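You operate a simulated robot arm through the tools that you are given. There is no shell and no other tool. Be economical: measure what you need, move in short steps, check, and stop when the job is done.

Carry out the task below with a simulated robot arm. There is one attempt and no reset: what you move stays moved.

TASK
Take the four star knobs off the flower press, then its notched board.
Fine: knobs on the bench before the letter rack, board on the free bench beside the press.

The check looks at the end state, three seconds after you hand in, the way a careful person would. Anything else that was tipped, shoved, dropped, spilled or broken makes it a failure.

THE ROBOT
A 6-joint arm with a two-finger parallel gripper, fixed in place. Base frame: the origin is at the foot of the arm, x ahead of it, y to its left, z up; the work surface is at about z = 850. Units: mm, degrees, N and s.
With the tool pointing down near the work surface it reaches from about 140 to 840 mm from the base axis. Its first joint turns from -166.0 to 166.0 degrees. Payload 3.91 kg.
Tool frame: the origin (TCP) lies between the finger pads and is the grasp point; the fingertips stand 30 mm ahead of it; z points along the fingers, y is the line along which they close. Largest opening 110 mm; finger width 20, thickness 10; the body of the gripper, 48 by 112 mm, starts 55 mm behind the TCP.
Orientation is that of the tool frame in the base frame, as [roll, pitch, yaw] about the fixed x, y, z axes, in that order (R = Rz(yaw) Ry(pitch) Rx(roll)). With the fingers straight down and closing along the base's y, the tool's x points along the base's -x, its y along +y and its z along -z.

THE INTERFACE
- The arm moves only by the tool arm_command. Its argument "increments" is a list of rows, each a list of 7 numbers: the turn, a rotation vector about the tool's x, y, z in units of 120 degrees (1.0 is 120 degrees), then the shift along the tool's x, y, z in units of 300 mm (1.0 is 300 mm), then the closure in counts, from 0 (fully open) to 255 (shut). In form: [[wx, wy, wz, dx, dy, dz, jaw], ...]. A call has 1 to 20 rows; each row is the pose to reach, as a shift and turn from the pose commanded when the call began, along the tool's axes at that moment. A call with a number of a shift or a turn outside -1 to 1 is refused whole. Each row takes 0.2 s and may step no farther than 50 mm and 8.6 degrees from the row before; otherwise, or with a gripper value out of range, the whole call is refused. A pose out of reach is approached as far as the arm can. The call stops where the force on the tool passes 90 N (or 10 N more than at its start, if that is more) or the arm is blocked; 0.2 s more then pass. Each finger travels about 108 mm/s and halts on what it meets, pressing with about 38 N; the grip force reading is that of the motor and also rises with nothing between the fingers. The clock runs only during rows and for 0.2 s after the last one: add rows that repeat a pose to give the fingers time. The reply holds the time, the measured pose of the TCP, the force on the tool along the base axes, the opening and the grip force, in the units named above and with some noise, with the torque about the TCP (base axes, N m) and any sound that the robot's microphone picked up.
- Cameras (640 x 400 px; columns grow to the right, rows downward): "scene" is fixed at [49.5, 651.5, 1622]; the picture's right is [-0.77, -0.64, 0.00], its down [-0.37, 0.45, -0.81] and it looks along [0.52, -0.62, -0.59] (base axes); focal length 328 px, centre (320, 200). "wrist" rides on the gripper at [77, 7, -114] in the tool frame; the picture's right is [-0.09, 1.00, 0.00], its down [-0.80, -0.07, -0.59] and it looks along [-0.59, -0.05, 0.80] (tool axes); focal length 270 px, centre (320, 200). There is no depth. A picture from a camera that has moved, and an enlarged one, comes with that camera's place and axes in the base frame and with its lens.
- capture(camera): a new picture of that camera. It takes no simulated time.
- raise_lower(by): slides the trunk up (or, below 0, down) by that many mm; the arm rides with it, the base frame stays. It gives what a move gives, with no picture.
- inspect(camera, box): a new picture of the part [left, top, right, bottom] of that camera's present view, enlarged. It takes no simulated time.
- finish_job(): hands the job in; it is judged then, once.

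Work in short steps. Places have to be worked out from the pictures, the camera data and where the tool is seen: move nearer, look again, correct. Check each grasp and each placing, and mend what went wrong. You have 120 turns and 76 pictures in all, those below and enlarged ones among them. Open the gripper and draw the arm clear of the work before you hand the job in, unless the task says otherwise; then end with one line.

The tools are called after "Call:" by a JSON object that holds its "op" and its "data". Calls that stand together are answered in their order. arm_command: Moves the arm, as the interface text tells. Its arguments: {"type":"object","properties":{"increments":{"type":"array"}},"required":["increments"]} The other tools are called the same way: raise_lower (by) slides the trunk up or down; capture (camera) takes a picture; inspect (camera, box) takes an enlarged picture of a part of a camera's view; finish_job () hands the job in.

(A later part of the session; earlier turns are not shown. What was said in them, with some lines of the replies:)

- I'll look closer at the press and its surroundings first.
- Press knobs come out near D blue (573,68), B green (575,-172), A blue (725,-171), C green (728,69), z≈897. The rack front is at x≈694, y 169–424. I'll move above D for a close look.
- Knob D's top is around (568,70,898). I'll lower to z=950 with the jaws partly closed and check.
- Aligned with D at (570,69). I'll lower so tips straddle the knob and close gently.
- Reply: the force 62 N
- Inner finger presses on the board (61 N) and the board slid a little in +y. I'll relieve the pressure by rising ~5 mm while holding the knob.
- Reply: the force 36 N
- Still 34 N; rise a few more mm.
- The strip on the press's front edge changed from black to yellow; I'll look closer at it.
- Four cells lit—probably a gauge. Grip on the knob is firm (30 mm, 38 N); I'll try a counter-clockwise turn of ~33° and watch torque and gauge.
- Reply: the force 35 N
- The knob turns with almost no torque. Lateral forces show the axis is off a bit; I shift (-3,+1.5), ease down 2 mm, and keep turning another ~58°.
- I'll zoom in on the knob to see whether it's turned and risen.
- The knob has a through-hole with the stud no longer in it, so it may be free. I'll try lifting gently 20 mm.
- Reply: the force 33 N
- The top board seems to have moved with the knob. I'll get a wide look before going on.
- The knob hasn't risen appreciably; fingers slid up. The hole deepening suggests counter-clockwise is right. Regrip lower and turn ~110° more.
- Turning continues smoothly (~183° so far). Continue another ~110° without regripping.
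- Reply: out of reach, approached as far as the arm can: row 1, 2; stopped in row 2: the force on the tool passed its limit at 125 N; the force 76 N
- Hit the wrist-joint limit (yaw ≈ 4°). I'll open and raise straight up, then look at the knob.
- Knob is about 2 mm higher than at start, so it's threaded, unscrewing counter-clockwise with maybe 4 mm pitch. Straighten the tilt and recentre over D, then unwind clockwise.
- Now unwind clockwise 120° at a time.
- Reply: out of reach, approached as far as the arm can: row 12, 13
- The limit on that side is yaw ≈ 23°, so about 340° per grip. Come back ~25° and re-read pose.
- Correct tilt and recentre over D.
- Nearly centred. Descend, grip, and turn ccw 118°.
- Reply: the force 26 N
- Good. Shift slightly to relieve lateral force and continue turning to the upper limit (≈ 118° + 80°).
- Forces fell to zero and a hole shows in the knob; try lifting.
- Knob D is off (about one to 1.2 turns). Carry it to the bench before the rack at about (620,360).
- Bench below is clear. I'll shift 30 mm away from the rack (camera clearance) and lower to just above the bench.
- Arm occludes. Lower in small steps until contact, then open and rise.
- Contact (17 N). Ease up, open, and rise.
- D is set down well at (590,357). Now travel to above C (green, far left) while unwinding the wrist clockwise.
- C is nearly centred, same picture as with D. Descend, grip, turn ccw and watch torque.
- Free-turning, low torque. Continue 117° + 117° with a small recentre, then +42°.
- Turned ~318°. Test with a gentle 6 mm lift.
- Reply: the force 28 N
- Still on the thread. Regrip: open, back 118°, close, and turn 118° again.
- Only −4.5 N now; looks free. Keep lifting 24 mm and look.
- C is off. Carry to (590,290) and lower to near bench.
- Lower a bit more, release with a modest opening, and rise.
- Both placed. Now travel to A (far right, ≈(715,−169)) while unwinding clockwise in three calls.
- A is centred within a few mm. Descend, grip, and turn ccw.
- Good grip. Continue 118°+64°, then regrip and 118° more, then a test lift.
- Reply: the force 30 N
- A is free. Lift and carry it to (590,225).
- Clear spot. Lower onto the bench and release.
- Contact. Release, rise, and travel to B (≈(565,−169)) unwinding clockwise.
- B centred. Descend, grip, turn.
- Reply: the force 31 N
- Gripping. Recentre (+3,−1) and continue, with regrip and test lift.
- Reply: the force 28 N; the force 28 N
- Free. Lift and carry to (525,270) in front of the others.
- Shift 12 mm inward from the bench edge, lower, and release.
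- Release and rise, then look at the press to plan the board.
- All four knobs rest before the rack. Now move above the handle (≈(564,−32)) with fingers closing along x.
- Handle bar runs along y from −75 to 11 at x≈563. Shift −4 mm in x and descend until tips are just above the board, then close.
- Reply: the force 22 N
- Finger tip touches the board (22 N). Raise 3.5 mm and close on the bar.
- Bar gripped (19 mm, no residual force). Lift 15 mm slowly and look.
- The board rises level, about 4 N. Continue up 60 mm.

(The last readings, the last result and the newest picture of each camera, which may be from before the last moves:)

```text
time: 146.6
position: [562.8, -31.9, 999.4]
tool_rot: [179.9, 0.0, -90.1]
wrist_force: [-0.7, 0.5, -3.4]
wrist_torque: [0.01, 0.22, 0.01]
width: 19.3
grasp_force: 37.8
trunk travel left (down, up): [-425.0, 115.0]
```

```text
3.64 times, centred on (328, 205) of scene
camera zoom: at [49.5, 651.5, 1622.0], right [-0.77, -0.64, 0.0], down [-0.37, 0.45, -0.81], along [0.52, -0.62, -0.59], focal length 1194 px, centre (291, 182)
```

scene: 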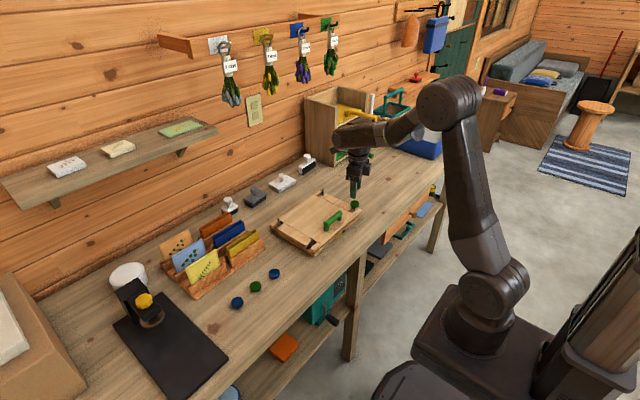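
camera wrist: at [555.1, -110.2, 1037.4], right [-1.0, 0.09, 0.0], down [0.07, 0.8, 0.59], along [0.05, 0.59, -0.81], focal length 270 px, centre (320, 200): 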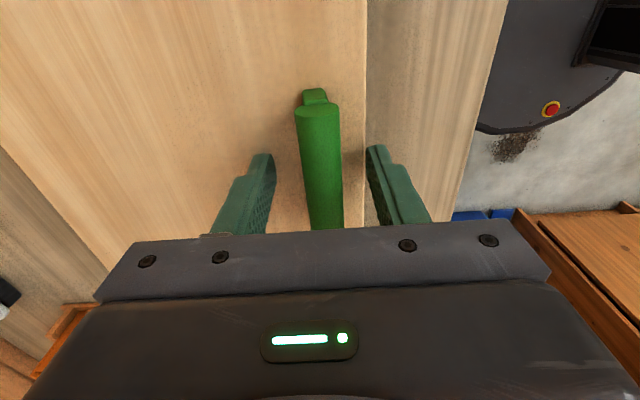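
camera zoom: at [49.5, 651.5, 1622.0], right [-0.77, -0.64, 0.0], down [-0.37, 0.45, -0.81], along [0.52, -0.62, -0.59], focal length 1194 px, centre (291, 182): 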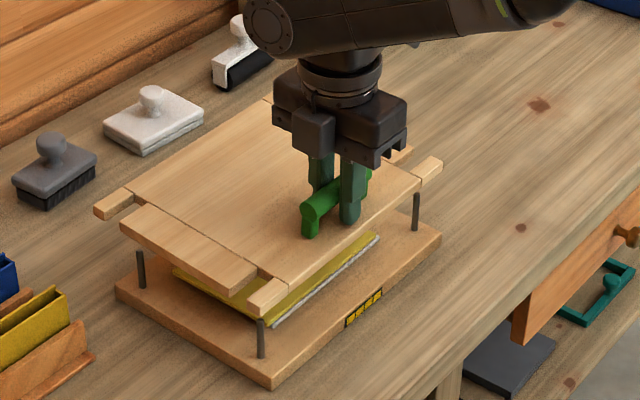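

Board is clear of the studs. Carry it toward −y by 343 mm to the free bench to the right.

Call:
{"op": "arm_command", "data": {"increments": [[0, 0, 0, 0.08, 0, 0, 250], [0, 0, 0, 0.18, 0, 0, 250], [0, 0, 0, 0.28, 0, 0, 250], [0, 0, 0, 0.38, 0, 0, 250], [0, 0, 0, 0.48, 0, 0, 250], [0, 0, 0, 0.58, 0, 0, 250], [0, 0, 0, 0.68, 0, 0, 250], [0, 0, 0, 0.78, 0, 0, 250], [0, 0, 0, 0.78, 0, 0, 250]]}}

Call:
{"op": "arm_command", "data": {"increments": [[0, 0, 0, 0.08, 0, 0, 250], [0, 0, 0, 0.18, 0, 0, 250], [0, 0, 0, 0.28, 0, 0, 250], [0, 0, 0, 0.363, 0, 0, 250], [0, 0, 0, 0.363, 0, 0, 250]]}}

Call:
{"op": "capture", "data": {"camera": "scene"}}

Call:
{"op": "capture", "data": {"camera": "wrist"}}

```text
time: 148.6
position: [561.0, -263.1, 998.3]
tool_rot: [179.9, -0.1, -90.0]
wrist_force: [-0.4, 0.2, -4.0]
wrist_torque: [0.01, 0.25, -0.01]
width: 19.4
grasp_force: 38.2
trunk travel left (down, up): [-425.0, 115.0]
```

```text
time: 149.8
position: [561.5, -376.1, 1000.1]
tool_rot: [179.9, 0.0, -89.8]
wrist_force: [0.3, -0.1, -3.0]
wrist_torque: [0.02, 0.24, 0.0]
width: 19.4
grasp_force: 38.0
trunk travel left (down, up): [-425.0, 115.0]
```

```text
25 pictures are left
```

scene: 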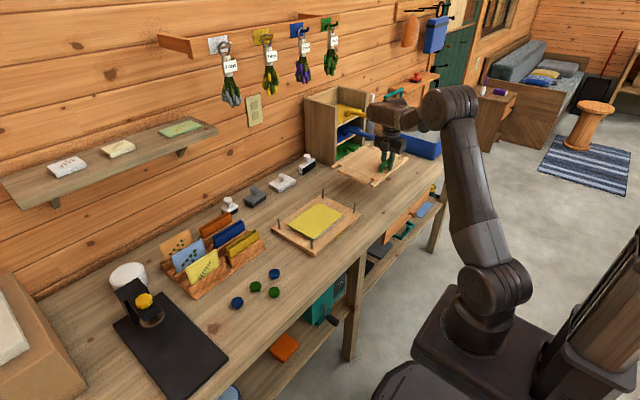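

```text
24 pictures are left
camera wrist: at [554.3, -453.6, 1114.9], right [-1.0, 0.09, 0.0], down [0.07, 0.8, 0.59], along [0.05, 0.59, -0.8], focal length 270 px, centre (320, 200)
```

wrist: 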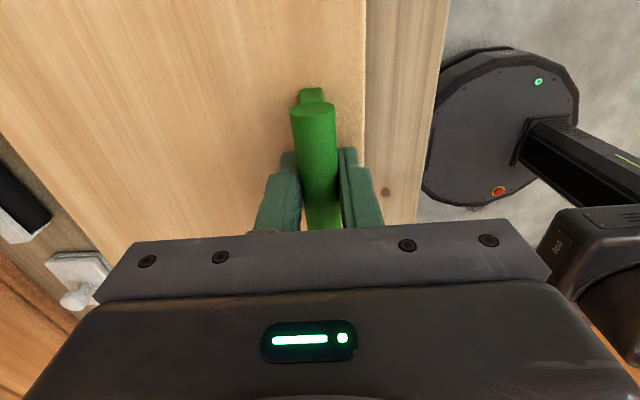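

Check the landing area against the cubby and the rear items.

Call:
{"op": "inspect", "data": {"camera": "scene", "box": [288, 120, 448, 220]}}

```text
4.00 times, centred on (368, 170) of scene
camera zoom: at [49.5, 651.5, 1622.0], right [-0.77, -0.64, 0.0], down [-0.37, 0.45, -0.81], along [0.52, -0.62, -0.59], focal length 1314 px, centre (128, 320)
```

zoom: 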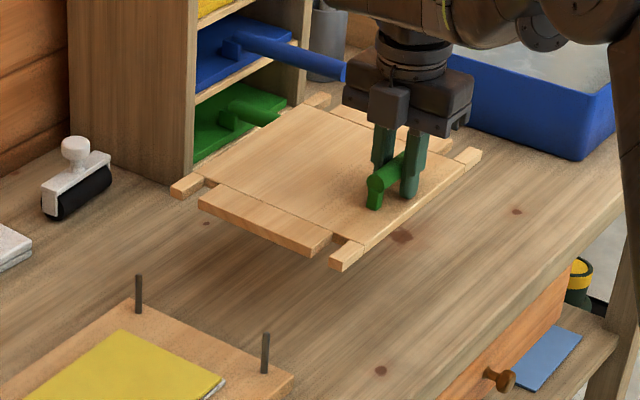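

Handles from the cubby stay at y<−550, x>720; fine. Shift (−15,+15) for margin and lower to z≈907, then feel for contact.

Call:
{"op": "arm_command", "data": {"increments": [[0, 0, 0, -0.05, 0.05, 0.02, 250], [0, 0, 0, -0.05, 0.05, 0.1, 250], [0, 0, 0, -0.05, 0.05, 0.2, 250], [0, 0, 0, -0.05, 0.05, 0.28, 250], [0, 0, 0, -0.05, 0.05, 0.31, 250], [0, 0, 0, -0.05, 0.05, 0.31, 250]]}}

Call:
{"op": "inspect", "data": {"camera": "scene", "box": [304, 150, 432, 230]}}

```text
time: 151.2
position: [545.1, -361.0, 904.9]
tool_rot: [179.9, 0.0, -90.0]
wrist_force: [-0.6, 0.4, -3.4]
wrist_torque: [0.02, 0.24, 0.01]
width: 19.4
grasp_force: 38.1
trunk travel left (down, up): [-425.0, 115.0]
```

```text
5.00 times, centred on (368, 190) of scene
camera zoom: at [49.5, 651.5, 1622.0], right [-0.77, -0.64, 0.0], down [-0.37, 0.45, -0.81], along [0.52, -0.62, -0.59], focal length 1642 px, centre (80, 250)
```

zoom: 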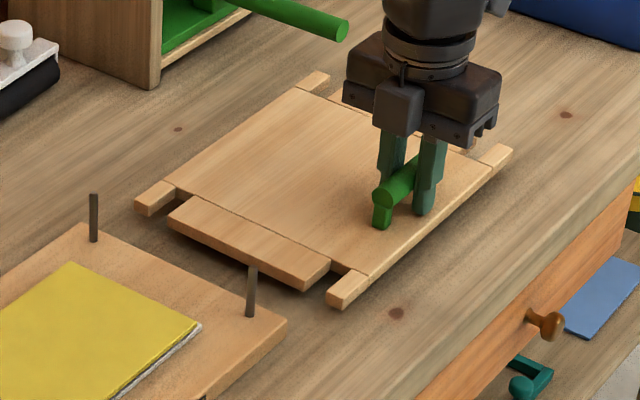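

Landing spot is clear. Lower a further 6 mm.

Call:
{"op": "arm_command", "data": {"increments": [[0, 0, 0, 0, 0, 0.007, 250], [0, 0, 0, 0, 0, 0.014, 250], [0, 0, 0, 0, 0, 0.02, 250], [0, 0, 0, 0, 0, 0.02, 250]]}}

```text
time: 152.2
position: [545.0, -359.3, 899.2]
tool_rot: [179.9, -0.1, -90.0]
wrist_force: [0.1, 0.5, -3.6]
wrist_torque: [-0.03, 0.26, 0.02]
width: 19.5
grasp_force: 38.0
trunk travel left (down, up): [-425.0, 115.0]
```

No contact yet; another 5 mm.

Call:
{"op": "arm_command", "data": {"increments": [[0, 0, 0, 0, 0, 0.006, 250], [0, 0, 0, 0, 0, 0.012, 250], [0, 0, 0, 0, 0, 0.017, 250], [0, 0, 0, 0, 0, 0.017, 250]]}}

```text
time: 153.2
position: [546.2, -360.7, 894.5]
tool_rot: [179.8, -0.1, -90.1]
wrist_force: [0.1, 0.4, -2.1]
wrist_torque: [0.35, 0.27, -0.1]
width: 19.4
grasp_force: 38.4
trunk travel left (down, up): [-425.0, 115.0]
```

First contact beginning; 2 mm more.

Call:
{"op": "arm_command", "data": {"increments": [[0, 0, 0, 0, 0, 0.004, 250], [0, 0, 0, 0, 0, 0.007, 250], [0, 0, 0, 0, 0, 0.007, 250]]}}

Call:
{"op": "inspect", "data": {"camera": "scene", "box": [320, 160, 416, 220]}}

```text
time: 153.9
position: [547.3, -361.2, 892.9]
tool_rot: [180.0, -0.2, -90.0]
wrist_force: [2.0, -1.9, 7.6]
wrist_torque: [0.97, -0.02, -0.16]
width: 19.4
grasp_force: 37.8
trunk travel left (down, up): [-425.0, 115.0]
```

```text
6.67 times, centred on (368, 190) of scene
camera zoom: at [49.5, 651.5, 1622.0], right [-0.77, -0.64, 0.0], down [-0.37, 0.45, -0.81], along [0.52, -0.62, -0.59], focal length 2189 px, centre (0, 267)
```

zoom: 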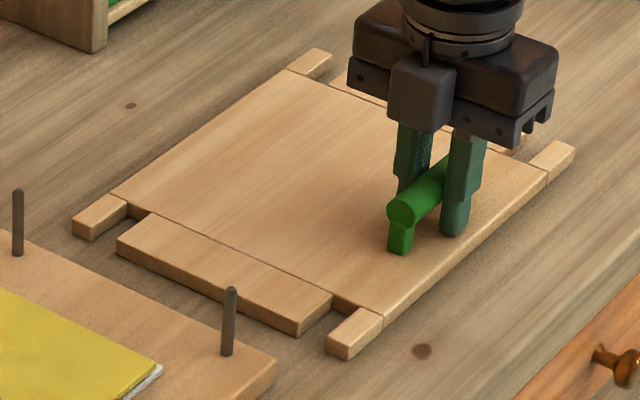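

The board is resting on the bench. Open the gripper and rise straight up.

Call:
{"op": "arm_command", "data": {"increments": [[0, 0, 0, 0, 0, 0, 200], [0, 0, 0, 0, 0, 0, 130], [0, 0, 0, 0, 0, 0, 130], [0, 0, 0, 0, 0, -0.1, 130], [0, 0, 0, 0, 0, -0.25, 130], [0, 0, 0, 0, 0, -0.4, 130], [0, 0, 0, 0, 0, -0.55, 130], [0, 0, 0, 0, 0, -0.7, 60], [0, 0, 0, 0, 0, -0.7, 0], [0, 0, 0, 0, 0, -0.7, 0]]}}

Call:
{"op": "capture", "data": {"camera": "scene"}}

Call:
{"op": "inspect", "data": {"camera": "scene", "box": [288, 140, 416, 220]}}

Call:
{"op": "inspect", "data": {"camera": "scene", "box": [100, 180, 340, 330]}}

```text
time: 156.2
position: [547.6, -359.3, 1104.3]
tool_rot: [179.9, 0.0, -90.0]
wrist_force: [0.3, 0.2, 0.1]
wrist_torque: [0.0, 0.0, 0.03]
width: 109.9
grasp_force: 0.2
trunk travel left (down, up): [-425.0, 115.0]
```

```text
20 pictures are left
```

scene: 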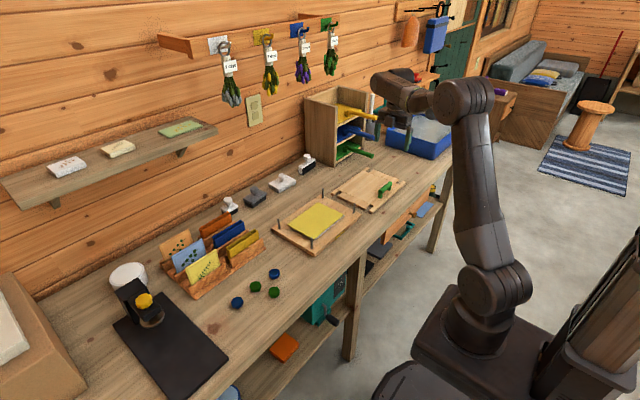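

```text
5.00 times, centred on (352, 180) of scene
camera zoom: at [49.5, 651.5, 1622.0], right [-0.77, -0.64, 0.0], down [-0.37, 0.45, -0.81], along [0.52, -0.62, -0.59], focal length 1642 px, centre (160, 300)
```

zoom: 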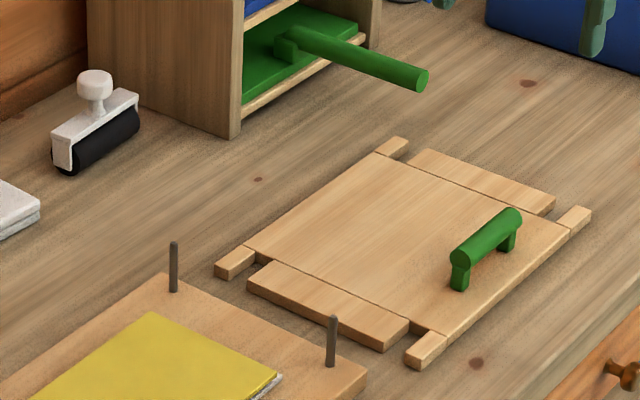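

```text
2.67 times, centred on (220, 255) of scene
camera zoom: at [49.5, 651.5, 1622.0], right [-0.77, -0.64, 0.0], down [-0.37, 0.45, -0.81], along [0.52, -0.62, -0.59], focal length 876 px, centre (587, 53)
```

zoom: 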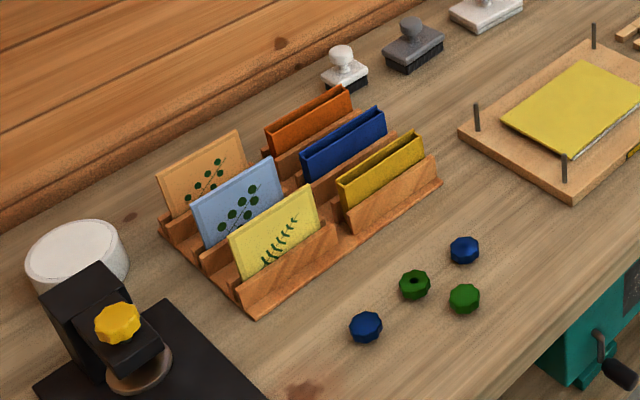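

Board lies flat on the free bench, all four knobs rest before the rack, nothing else moved, and the gripper is open and clear. I'm handing in.

Call:
{"op": "finish_job", "data": {}}

```text
The job is handed in.
```

I took all four star knobs off the press and set them on the bench in front of the letter rack. The notched board is lying flat on the free bench to the right of the press.
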